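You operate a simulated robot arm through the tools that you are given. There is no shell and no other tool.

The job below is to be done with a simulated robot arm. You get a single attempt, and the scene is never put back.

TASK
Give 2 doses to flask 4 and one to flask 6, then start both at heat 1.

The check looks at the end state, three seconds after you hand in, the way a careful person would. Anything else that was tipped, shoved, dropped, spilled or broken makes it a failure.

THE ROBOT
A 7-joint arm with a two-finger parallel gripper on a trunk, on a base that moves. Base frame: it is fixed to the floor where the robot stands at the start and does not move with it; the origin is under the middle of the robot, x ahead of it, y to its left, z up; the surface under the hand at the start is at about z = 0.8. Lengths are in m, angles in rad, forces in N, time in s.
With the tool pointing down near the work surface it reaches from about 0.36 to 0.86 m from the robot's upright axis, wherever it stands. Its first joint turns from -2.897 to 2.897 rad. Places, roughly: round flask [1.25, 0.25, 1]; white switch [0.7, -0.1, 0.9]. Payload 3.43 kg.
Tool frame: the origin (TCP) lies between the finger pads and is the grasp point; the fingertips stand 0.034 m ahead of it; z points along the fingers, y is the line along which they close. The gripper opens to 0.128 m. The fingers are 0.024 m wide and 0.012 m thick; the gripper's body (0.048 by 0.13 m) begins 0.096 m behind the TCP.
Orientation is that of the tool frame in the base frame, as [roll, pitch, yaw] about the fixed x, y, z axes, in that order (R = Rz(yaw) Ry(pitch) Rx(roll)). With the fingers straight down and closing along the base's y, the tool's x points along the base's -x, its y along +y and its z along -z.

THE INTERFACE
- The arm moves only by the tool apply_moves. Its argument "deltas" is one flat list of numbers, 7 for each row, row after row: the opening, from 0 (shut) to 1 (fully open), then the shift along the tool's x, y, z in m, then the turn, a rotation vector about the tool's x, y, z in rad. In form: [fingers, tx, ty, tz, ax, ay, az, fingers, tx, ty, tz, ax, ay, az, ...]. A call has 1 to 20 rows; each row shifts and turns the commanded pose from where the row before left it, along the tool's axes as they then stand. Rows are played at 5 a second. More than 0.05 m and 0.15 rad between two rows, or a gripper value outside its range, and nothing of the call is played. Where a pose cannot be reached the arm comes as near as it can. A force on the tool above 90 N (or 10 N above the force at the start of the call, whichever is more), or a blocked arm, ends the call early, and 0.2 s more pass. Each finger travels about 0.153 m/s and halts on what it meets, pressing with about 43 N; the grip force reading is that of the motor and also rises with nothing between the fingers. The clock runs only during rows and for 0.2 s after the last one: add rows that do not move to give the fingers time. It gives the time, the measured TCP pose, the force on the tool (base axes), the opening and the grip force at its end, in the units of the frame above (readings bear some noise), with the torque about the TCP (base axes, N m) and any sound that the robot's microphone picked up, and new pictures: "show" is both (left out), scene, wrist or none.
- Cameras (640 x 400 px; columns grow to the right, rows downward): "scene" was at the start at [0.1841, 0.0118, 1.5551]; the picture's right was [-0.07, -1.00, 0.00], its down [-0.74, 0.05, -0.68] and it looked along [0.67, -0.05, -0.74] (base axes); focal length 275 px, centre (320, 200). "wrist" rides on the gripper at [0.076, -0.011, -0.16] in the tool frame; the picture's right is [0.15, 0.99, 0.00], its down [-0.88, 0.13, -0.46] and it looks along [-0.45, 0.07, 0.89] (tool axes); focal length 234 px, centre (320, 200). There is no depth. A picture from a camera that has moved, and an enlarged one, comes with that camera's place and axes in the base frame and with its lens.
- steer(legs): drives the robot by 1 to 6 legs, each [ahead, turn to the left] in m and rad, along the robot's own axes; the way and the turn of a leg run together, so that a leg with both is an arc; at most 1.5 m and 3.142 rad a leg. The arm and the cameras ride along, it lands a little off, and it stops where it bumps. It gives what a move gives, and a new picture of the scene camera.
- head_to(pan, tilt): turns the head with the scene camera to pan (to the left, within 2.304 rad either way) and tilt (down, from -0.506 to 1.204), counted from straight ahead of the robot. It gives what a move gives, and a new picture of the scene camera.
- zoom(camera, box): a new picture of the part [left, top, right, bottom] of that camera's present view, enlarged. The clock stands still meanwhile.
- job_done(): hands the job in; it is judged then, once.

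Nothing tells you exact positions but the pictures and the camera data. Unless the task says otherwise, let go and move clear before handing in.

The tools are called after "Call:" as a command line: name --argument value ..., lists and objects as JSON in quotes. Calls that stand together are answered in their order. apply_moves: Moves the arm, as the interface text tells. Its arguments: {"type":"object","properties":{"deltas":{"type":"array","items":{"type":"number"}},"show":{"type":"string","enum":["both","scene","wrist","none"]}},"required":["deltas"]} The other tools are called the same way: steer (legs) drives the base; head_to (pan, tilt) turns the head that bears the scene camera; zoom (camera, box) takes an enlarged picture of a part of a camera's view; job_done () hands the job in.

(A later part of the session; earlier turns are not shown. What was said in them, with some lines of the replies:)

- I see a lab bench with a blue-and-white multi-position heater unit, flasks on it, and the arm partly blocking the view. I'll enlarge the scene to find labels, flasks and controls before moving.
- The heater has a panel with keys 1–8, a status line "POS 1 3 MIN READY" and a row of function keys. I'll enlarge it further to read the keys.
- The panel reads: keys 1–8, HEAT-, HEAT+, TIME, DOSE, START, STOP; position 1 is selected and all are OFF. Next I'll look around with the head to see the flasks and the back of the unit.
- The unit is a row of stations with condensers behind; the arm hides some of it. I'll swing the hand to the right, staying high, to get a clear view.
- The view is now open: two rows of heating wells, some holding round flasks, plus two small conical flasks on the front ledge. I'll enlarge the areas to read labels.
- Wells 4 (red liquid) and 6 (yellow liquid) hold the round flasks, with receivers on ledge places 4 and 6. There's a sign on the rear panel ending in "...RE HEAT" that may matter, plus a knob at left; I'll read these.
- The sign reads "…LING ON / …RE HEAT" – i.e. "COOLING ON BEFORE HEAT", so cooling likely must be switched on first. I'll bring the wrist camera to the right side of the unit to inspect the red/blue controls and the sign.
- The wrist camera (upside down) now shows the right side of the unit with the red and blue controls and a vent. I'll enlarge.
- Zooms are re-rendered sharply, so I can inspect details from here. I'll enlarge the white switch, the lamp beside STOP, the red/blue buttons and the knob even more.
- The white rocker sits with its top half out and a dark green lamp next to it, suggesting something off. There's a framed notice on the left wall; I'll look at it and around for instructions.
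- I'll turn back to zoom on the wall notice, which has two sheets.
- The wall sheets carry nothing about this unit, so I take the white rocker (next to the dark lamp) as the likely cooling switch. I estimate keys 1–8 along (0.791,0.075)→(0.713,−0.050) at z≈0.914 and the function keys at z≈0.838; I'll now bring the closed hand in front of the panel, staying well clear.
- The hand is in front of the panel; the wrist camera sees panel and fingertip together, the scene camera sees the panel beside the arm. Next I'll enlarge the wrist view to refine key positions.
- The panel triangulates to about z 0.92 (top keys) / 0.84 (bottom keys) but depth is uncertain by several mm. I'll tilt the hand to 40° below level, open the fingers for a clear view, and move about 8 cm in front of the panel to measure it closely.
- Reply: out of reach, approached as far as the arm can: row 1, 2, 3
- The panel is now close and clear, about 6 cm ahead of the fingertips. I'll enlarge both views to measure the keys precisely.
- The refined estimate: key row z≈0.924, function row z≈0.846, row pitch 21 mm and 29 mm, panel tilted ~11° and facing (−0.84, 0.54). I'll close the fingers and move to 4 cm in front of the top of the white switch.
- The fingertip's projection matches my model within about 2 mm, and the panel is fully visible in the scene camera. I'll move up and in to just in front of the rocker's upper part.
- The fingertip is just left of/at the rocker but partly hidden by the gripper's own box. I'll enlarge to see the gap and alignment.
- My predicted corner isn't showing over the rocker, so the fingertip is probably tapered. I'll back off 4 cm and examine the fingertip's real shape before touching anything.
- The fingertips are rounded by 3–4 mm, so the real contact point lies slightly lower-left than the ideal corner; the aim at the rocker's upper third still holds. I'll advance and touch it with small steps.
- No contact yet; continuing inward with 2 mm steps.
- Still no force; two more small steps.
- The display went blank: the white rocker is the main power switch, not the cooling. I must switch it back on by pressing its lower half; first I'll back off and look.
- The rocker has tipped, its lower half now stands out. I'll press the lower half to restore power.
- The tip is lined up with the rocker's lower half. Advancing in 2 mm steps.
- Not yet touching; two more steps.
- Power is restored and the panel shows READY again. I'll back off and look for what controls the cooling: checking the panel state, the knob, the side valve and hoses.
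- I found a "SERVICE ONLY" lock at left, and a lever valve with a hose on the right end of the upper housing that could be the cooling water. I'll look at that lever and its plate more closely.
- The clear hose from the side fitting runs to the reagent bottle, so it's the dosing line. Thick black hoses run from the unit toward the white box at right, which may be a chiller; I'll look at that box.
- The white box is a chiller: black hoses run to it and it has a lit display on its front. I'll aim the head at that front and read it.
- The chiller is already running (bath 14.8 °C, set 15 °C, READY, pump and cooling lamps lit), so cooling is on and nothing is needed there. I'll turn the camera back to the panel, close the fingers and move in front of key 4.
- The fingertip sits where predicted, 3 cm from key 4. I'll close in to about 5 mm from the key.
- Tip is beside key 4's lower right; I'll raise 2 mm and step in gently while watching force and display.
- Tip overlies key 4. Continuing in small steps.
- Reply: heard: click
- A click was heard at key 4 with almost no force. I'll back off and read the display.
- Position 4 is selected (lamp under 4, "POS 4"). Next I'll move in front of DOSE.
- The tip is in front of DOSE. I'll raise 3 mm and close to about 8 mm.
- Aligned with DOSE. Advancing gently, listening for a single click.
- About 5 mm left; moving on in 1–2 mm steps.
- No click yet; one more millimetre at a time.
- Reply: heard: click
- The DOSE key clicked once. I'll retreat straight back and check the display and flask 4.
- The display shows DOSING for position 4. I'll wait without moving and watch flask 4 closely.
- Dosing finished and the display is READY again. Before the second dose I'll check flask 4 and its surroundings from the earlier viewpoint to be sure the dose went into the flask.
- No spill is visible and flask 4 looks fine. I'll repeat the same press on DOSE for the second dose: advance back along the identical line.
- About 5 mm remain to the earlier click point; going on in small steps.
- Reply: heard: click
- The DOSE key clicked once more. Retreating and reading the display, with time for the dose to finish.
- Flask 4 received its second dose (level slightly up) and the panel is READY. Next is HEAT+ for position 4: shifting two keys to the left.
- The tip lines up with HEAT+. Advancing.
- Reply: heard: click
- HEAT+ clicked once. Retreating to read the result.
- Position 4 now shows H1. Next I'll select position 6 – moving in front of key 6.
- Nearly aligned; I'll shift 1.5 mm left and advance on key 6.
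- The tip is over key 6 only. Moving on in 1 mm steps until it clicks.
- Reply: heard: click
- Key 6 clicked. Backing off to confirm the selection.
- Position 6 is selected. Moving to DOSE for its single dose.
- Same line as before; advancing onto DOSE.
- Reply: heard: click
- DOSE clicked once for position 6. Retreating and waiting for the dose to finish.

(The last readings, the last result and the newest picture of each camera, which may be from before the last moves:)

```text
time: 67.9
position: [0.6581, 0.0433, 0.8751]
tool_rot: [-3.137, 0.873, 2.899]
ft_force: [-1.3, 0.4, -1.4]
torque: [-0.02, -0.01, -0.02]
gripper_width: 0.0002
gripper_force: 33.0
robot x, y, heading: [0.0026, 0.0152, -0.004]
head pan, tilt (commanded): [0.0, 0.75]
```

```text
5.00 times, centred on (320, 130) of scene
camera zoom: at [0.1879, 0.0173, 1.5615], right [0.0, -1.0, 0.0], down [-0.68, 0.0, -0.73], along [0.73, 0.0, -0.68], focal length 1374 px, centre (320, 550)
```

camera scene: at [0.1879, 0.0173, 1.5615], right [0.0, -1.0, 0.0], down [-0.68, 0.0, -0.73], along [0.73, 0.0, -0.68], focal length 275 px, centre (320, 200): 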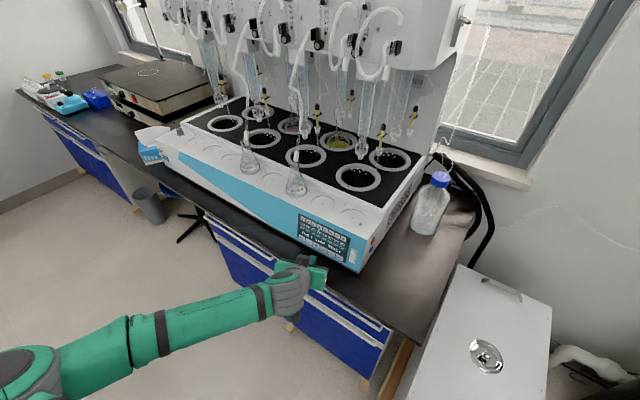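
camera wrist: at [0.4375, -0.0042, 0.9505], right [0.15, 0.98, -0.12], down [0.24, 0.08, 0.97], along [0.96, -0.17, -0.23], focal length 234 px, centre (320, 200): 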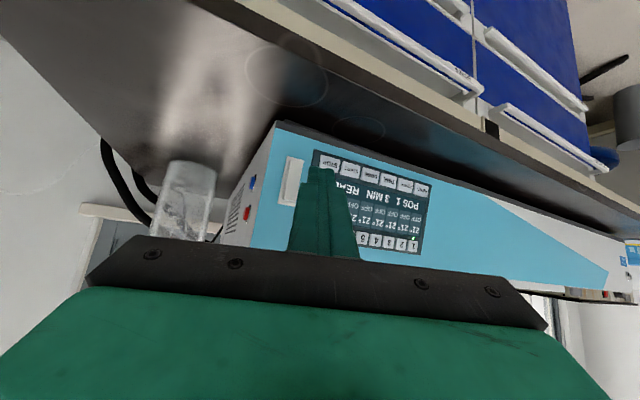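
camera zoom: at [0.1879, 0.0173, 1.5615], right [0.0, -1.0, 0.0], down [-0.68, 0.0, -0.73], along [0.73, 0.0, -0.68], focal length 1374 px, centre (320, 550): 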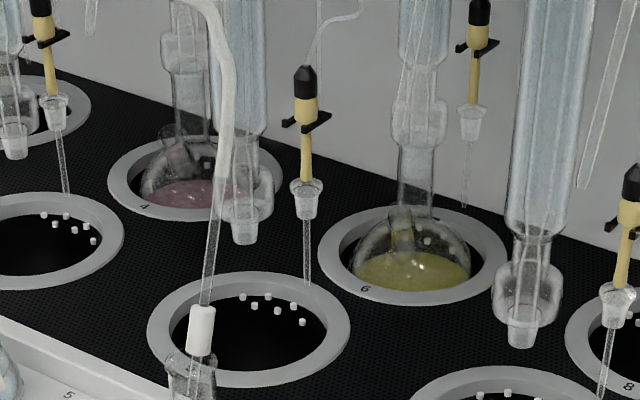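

Flask 6 has its dose and the panel is READY. Now HEAT+ for position 6, along the same line as before.

Call:
apply_moves --deltas '[0, -0.00605, 0.02725, 0.00705, 0, 0, 0, 0, -0.00605, 0.02725, 0.00705, 0, 0, 0, 0, -0.0091, -0.0063, 0.0167, 0, 0, 0, 0, -0.00455, -0.00315, 0.00835, 0, 0, 0, 0, 0, 0, 0, 0, 0, 0]' --show "none"

Call:
zoom --camera "scene" --box '[280, 205, 340, 245]'

```text
time: 69.1
position: [0.7131, 0.0747, 0.8706]
tool_rot: [-3.138, 0.874, 2.899]
ft_force: [-1.2, -1.1, -0.2]
torque: [0.02, 0.01, 0.03]
gripper_width: 0.0
gripper_force: 33.2
robot x, y, heading: [0.0, 0.016, 0.004]
head pan, tilt (commanded): [0.0, 0.75]
```

```text
10.00 times, centred on (310, 225) of scene
camera zoom: at [0.1879, 0.0173, 1.5615], right [0.0, -1.0, 0.0], down [-0.68, 0.0, -0.73], along [0.73, 0.0, -0.68], focal length 2748 px, centre (420, -50)
```

zoom: 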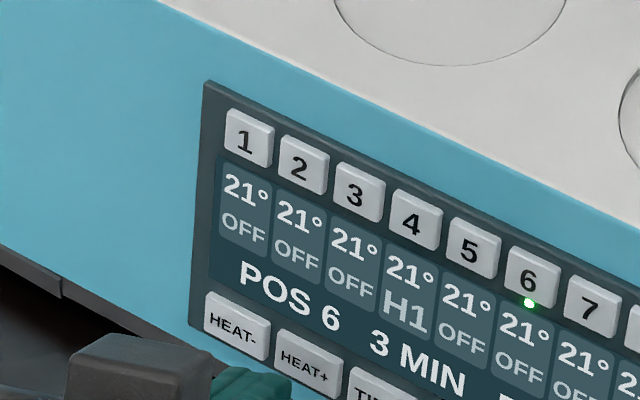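

Call:
apply_moves --deltas '[0, -0.00227, -0.0016, 0.00417, 0, 0, 0, 0, -0.00227, -0.0016, 0.00417, 0, 0, 0, 0, -0.00136, -0.00095, 0.0025, 0, 0, 0]' --show "none"

Call:
apply_moves --deltas '[0, -0.00045, -0.00032, 0.00083, 0, 0, 0]' --show "none"

```text
time: 69.9
position: [0.7249, 0.0686, 0.8683]
tool_rot: [-3.138, 0.873, 2.899]
ft_force: [0.4, 0.0, 0.6]
torque: [-0.01, 0.0, -0.01]
gripper_width: 0.0
gripper_force: 33.0
robot x, y, heading: [0.0013, 0.0193, -0.004]
head pan, tilt (commanded): [0.0, 0.75]
```

```text
time: 70.3
position: [0.7261, 0.0665, 0.8677]
tool_rot: [-3.136, 0.873, 2.899]
ft_force: [-0.4, -0.3, 1.8]
torque: [0.04, -0.03, 0.0]
gripper_width: 0.0001
gripper_force: 32.8
robot x, y, heading: [0.0043, 0.0185, 0.0]
head pan, tilt (commanded): [0.0, 0.75]
```

No click yet on HEAT+; one more millimetre.

Call:
apply_moves --deltas '[0, -0.00045, -0.00032, 0.00083, 0, 0, 0]' --show "none"

```text
time: 70.7
position: [0.7274, 0.0667, 0.8678]
tool_rot: [-3.136, 0.872, 2.9]
ft_force: [-1.0, -0.1, 0.7]
torque: [-0.03, -0.03, 0.04]
gripper_width: 0.0001
gripper_force: 33.1
robot x, y, heading: [0.0025, 0.0154, -0.002]
head pan, tilt (commanded): [0.0, 0.75]
heard: click
```

HEAT+ clicked. Retreating to verify position 6 shows H1.

Call:
apply_moves --deltas '[0, 0.0114, 0.0079, -0.0208, 0, 0, 0, 0, 0.0091, 0.0063, -0.0167, 0, 0, 0, 0, 0, 0, 0, 0, 0, 0]' --show "none"

Call:
zoom --camera "scene" --box '[280, 205, 370, 265]'

```text
time: 71.5
position: [0.6883, 0.0904, 0.876]
tool_rot: [-3.137, 0.871, 2.9]
ft_force: [-0.2, 0.3, 0.4]
torque: [0.0, -0.01, 0.0]
gripper_width: 0.0001
gripper_force: 33.1
robot x, y, heading: [0.0029, 0.0181, 0.003]
head pan, tilt (commanded): [0.0, 0.75]
```

```text
6.67 times, centred on (325, 235) of scene
camera zoom: at [0.1879, 0.0173, 1.5615], right [0.0, -1.0, 0.0], down [-0.68, 0.0, -0.73], along [0.73, 0.0, -0.68], focal length 1832 px, centre (287, -33)
```

zoom: 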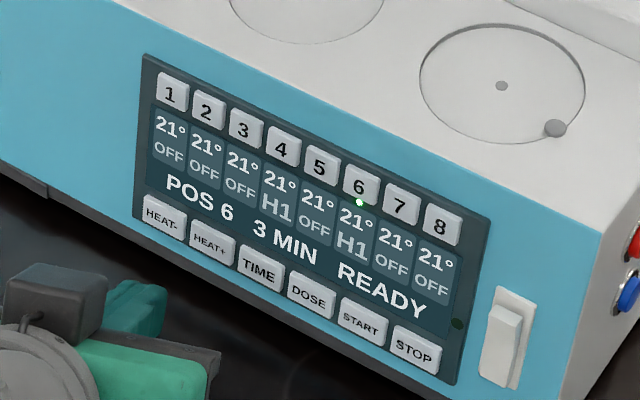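

Both positions 4 and 6 show H1. Now START for position 6: shifting right to the START key.

Call:
apply_moves --deltas '[0, 0.00905, -0.0409, -0.01055, 0, 0, 0, 0, 0.00905, -0.0409, -0.01055, 0, 0, 0, 0, -0.0091, -0.0063, 0.0167, 0, 0, 0, 0, -0.00455, -0.00315, 0.00835, 0, 0, 0, 0, 0, 0, 0, 0, 0, 0]' --show "none"

Call:
zoom --camera "scene" --box '[300, 220, 360, 260]'

Call:
zoom --camera "wrist" --box '[200, 60, 440, 220]'

```text
time: 72.7
position: [0.6666, 0.0009, 0.8693]
tool_rot: [-3.138, 0.872, 2.899]
ft_force: [0.1, -0.1, 0.4]
torque: [0.0, 0.01, 0.02]
gripper_width: 0.0001
gripper_force: 32.6
robot x, y, heading: [0.0011, 0.0138, 0.002]
head pan, tilt (commanded): [0.0, 0.75]
```

```text
10.00 times, centred on (330, 240) of scene
camera zoom: at [0.1879, 0.0173, 1.5615], right [0.0, -1.0, 0.0], down [-0.68, 0.0, -0.73], along [0.73, 0.0, -0.68], focal length 2748 px, centre (220, -200)
```

zoom: 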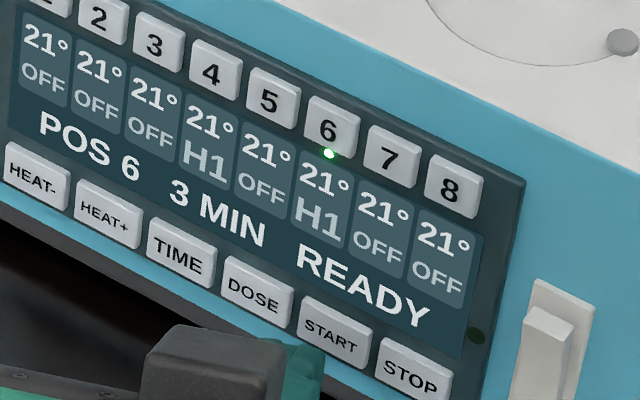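

```text
2.50 times, centred on (320, 140) of wrist
camera zoom: at [0.4978, 0.0323, 0.9142], right [0.15, 0.98, -0.12], down [0.24, 0.08, 0.97], along [0.96, -0.17, -0.23], focal length 585 px, centre (320, 350)
```

zoom: 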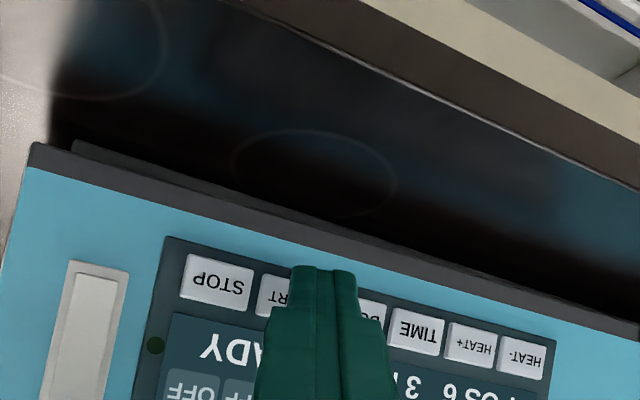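

Lined up with START. Advancing to the click.

Call:
apply_moves --deltas '[0, -0.00227, -0.0016, 0.00417, 0, 0, 0, 0, -0.00227, -0.0016, 0.00417, 0, 0, 0, 0, -0.00091, -0.00063, 0.00167, 0, 0, 0]' --show "none"

Call:
apply_moves --deltas '[0, -0.00045, -0.00032, 0.00083, 0, 0, 0]' --show "none"

```text
time: 73.5
position: [0.6767, -0.0043, 0.8677]
tool_rot: [-3.137, 0.871, 2.899]
ft_force: [0.3, 0.4, -0.3]
torque: [0.0, 0.0, -0.02]
gripper_width: 0.0
gripper_force: 33.2
robot x, y, heading: [-0.0004, 0.017, -0.002]
head pan, tilt (commanded): [0.0, 0.75]
```

```text
time: 73.9
position: [0.6784, -0.0054, 0.8678]
tool_rot: [-3.136, 0.872, 2.9]
ft_force: [0.6, 0.9, 0.0]
torque: [0.0, 0.02, -0.02]
gripper_width: 0.0
gripper_force: 32.9
robot x, y, heading: [-0.0005, 0.0172, -0.0]
head pan, tilt (commanded): [0.0, 0.75]
```

Call:
apply_moves --deltas '[0, -0.00045, -0.00032, 0.00083, 0, 0, 0]' --show "none"

```text
time: 74.3
position: [0.6772, -0.0062, 0.8669]
tool_rot: [-3.136, 0.872, 2.899]
ft_force: [-0.2, 0.7, -0.8]
torque: [0.01, 0.02, -0.01]
gripper_width: 0.0
gripper_force: 33.0
robot x, y, heading: [0.0004, 0.0157, 0.003]
head pan, tilt (commanded): [0.0, 0.75]
```

Call:
apply_moves --deltas '[0, -0.00045, -0.00032, 0.00083, 0, 0, 0]' --show "none"

```text
time: 74.7
position: [0.6795, -0.0058, 0.868]
tool_rot: [-3.136, 0.873, 2.899]
ft_force: [-2.3, 0.5, 1.0]
torque: [-0.04, -0.02, 0.01]
gripper_width: 0.0002
gripper_force: 32.6
robot x, y, heading: [-0.0, 0.0169, -0.0]
head pan, tilt (commanded): [0.0, 0.75]
heard: click
```

START clicked. Retreating to read the display.

Call:
apply_moves --deltas '[0, 0.0114, 0.0079, -0.0208, 0, 0, 0, 0, 0.0091, 0.0063, -0.0167, 0, 0, 0, 0, 0, 0, 0, 0, 0, 0]' --show "none"

Call:
zoom --camera "scene" --box '[280, 205, 370, 265]'

```text
time: 75.5
position: [0.6415, 0.0186, 0.8776]
tool_rot: [-3.137, 0.873, 2.899]
ft_force: [-0.1, -0.2, 0.7]
torque: [-0.02, 0.0, 0.01]
gripper_width: 0.0
gripper_force: 33.6
robot x, y, heading: [0.0005, 0.0208, -0.002]
head pan, tilt (commanded): [0.0, 0.75]
```

```text
6.67 times, centred on (325, 235) of scene
camera zoom: at [0.1879, 0.0173, 1.5615], right [0.0, -1.0, 0.0], down [-0.68, 0.0, -0.73], along [0.73, 0.0, -0.68], focal length 1832 px, centre (287, -33)
```

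zoom: 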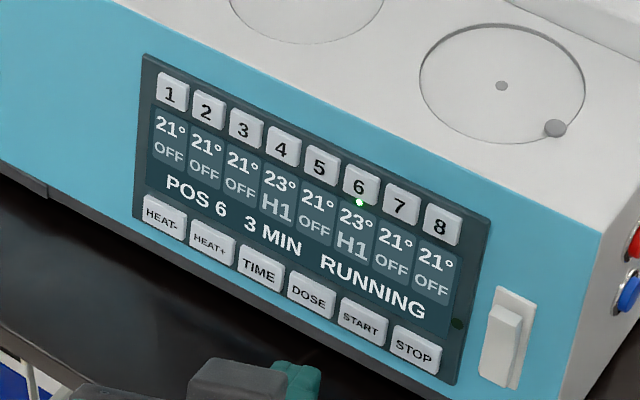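

Both positions 4 and 6 are RUNNING at H1 with temperatures rising (23°). I'll move the arm clear, then check the panel, flasks and chiller one last time.

Call:
apply_moves --deltas '[0, -0.0187, 0.0055, -0.04, 0, 0, 0, 0, -0.0187, 0.0055, -0.04, 0, 0, 0, 0, -0.0187, 0.0055, -0.04, 0, 0, 0, 0, 0, 0, 0, 0, 0, 0]' --show "scene"

Call:
zoom --camera "scene" --box '[280, 205, 370, 265]'

Call:
zoom --camera "scene" --box '[230, 80, 450, 220]'

Call:
head_to --pan -0.85 --tilt 1.1

Call:
zoom --camera "scene" --box '[328, 238, 384, 266]'

```text
time: 76.5
position: [0.5922, 0.0483, 0.9966]
tool_rot: [-3.135, 0.872, 2.899]
ft_force: [0.1, -0.2, 0.1]
torque: [-0.02, 0.02, 0.01]
gripper_width: 0.0
gripper_force: 33.0
robot x, y, heading: [0.001, 0.0139, 0.002]
head pan, tilt (commanded): [0.0, 0.75]
camera scene: at [0.1879, 0.0173, 1.5615], right [0.0, -1.0, 0.0], down [-0.68, 0.0, -0.73], along [0.73, 0.0, -0.68], focal length 275 px, centre (320, 200)
```

scene: 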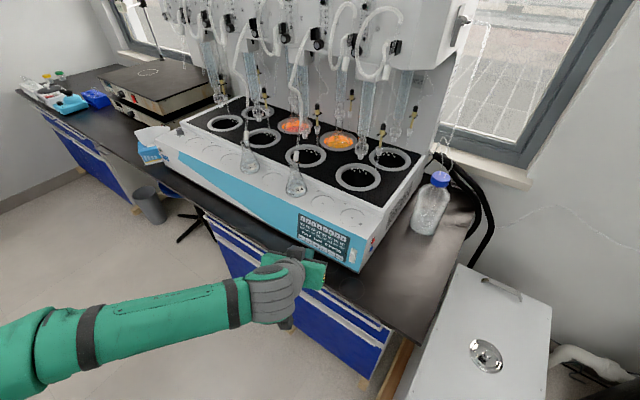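

```text
6.67 times, centred on (325, 235) of scene
camera zoom: at [0.1879, 0.0173, 1.5615], right [0.0, -1.0, 0.0], down [-0.68, 0.0, -0.73], along [0.73, 0.0, -0.68], focal length 1832 px, centre (287, -33)
```

zoom: 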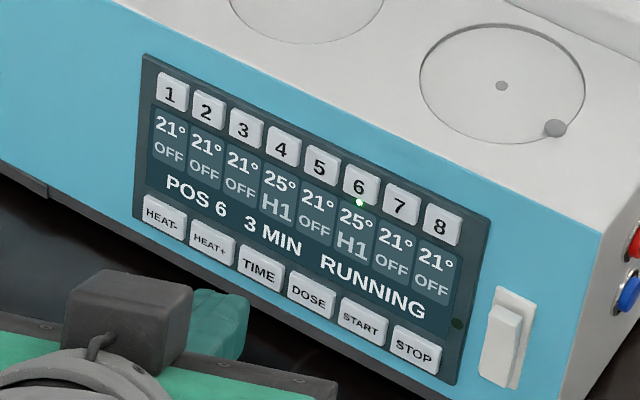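

```text
2.86 times, centred on (340, 150) of scene
camera zoom: at [0.1879, 0.0173, 1.5615], right [0.0, -1.0, 0.0], down [-0.68, 0.0, -0.73], along [0.73, 0.0, -0.68], focal length 785 px, centre (263, 343)
```

zoom: 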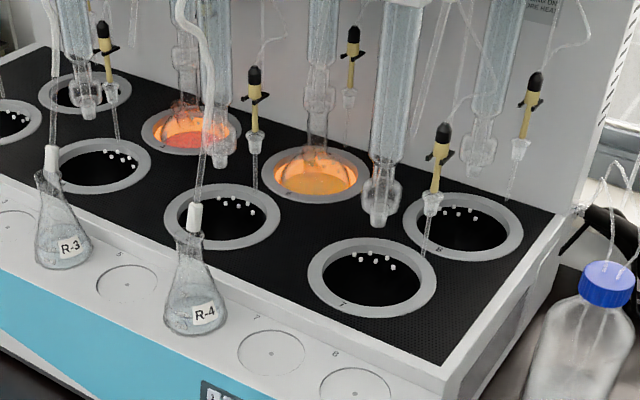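

```text
time: 77.6
position: [0.592, 0.0484, 0.9966]
tool_rot: [-3.137, 0.872, 2.899]
ft_force: [0.4, -0.6, 0.6]
torque: [-0.01, 0.03, -0.01]
gripper_width: 0.0001
gripper_force: 32.5
robot x, y, heading: [-0.0036, 0.0173, -0.001]
head pan, tilt (commanded): [-0.85, 1.1]
camera scene: at [0.1467, -0.0301, 1.5357], right [-0.75, -0.66, 0.0], down [-0.59, 0.67, -0.45], along [0.3, -0.34, -0.89], focal length 275 px, centre (320, 200)
```

scene: 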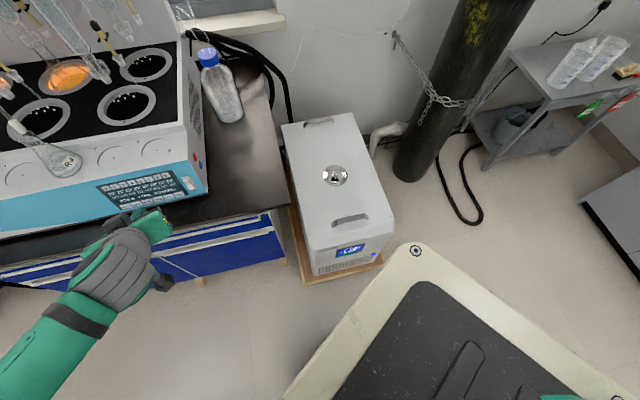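

```text
11.43 times, centred on (356, 252) of scene
camera zoom: at [0.1467, -0.0301, 1.5357], right [-0.75, -0.66, 0.0], down [-0.59, 0.67, -0.45], along [0.3, -0.34, -0.89], focal length 3141 px, centre (-91, -394)
```

zoom: 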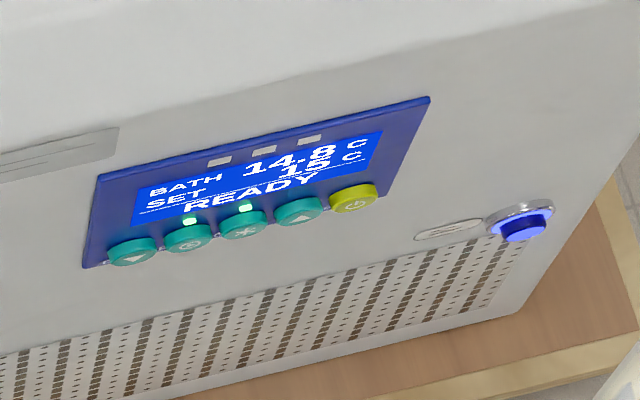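

Wells 4 and 6 are glowing at H1, both running, with two doses in flask 4 and one in flask 6. The chiller is still running with its pump and cooling lamps lit, nothing looks disturbed and the hand is clear, so I'm handing in.

Call:
job_done

```text
The job is handed in.
```

I gave flask 4 two doses and flask 6 one, then started both at heat 1. When I handed in, the panel showed RUNNING with H1 on positions 4 and 6. Both had risen from 21° to 25°, and both wells were glowing.

- **Power cycle:** I took the white rocker on the front for the cooling switch, but it is the unit's main power. I switched the unit off by mistake and turned it back on before any dosing or heating. The panel came back exactly as it was (position 1, 3 minutes, READY).
- **Cooling:** A sign on the unit says cooling must be on before heat. The chiller was already running (bath 14.8 °C, set 15 °C, pump and cooling lamps lit), so I left it alone and checked it again after starting.
- **Doses:** Each DOSE press gave one click and one DOSING message, then the panel returned to READY. The levels in both flasks looked slightly higher, and I saw no spill.
- **Settings:** I left the time at 3 minutes.

The hand was clear of the bench at hand-in, and nothing else looked disturbed.
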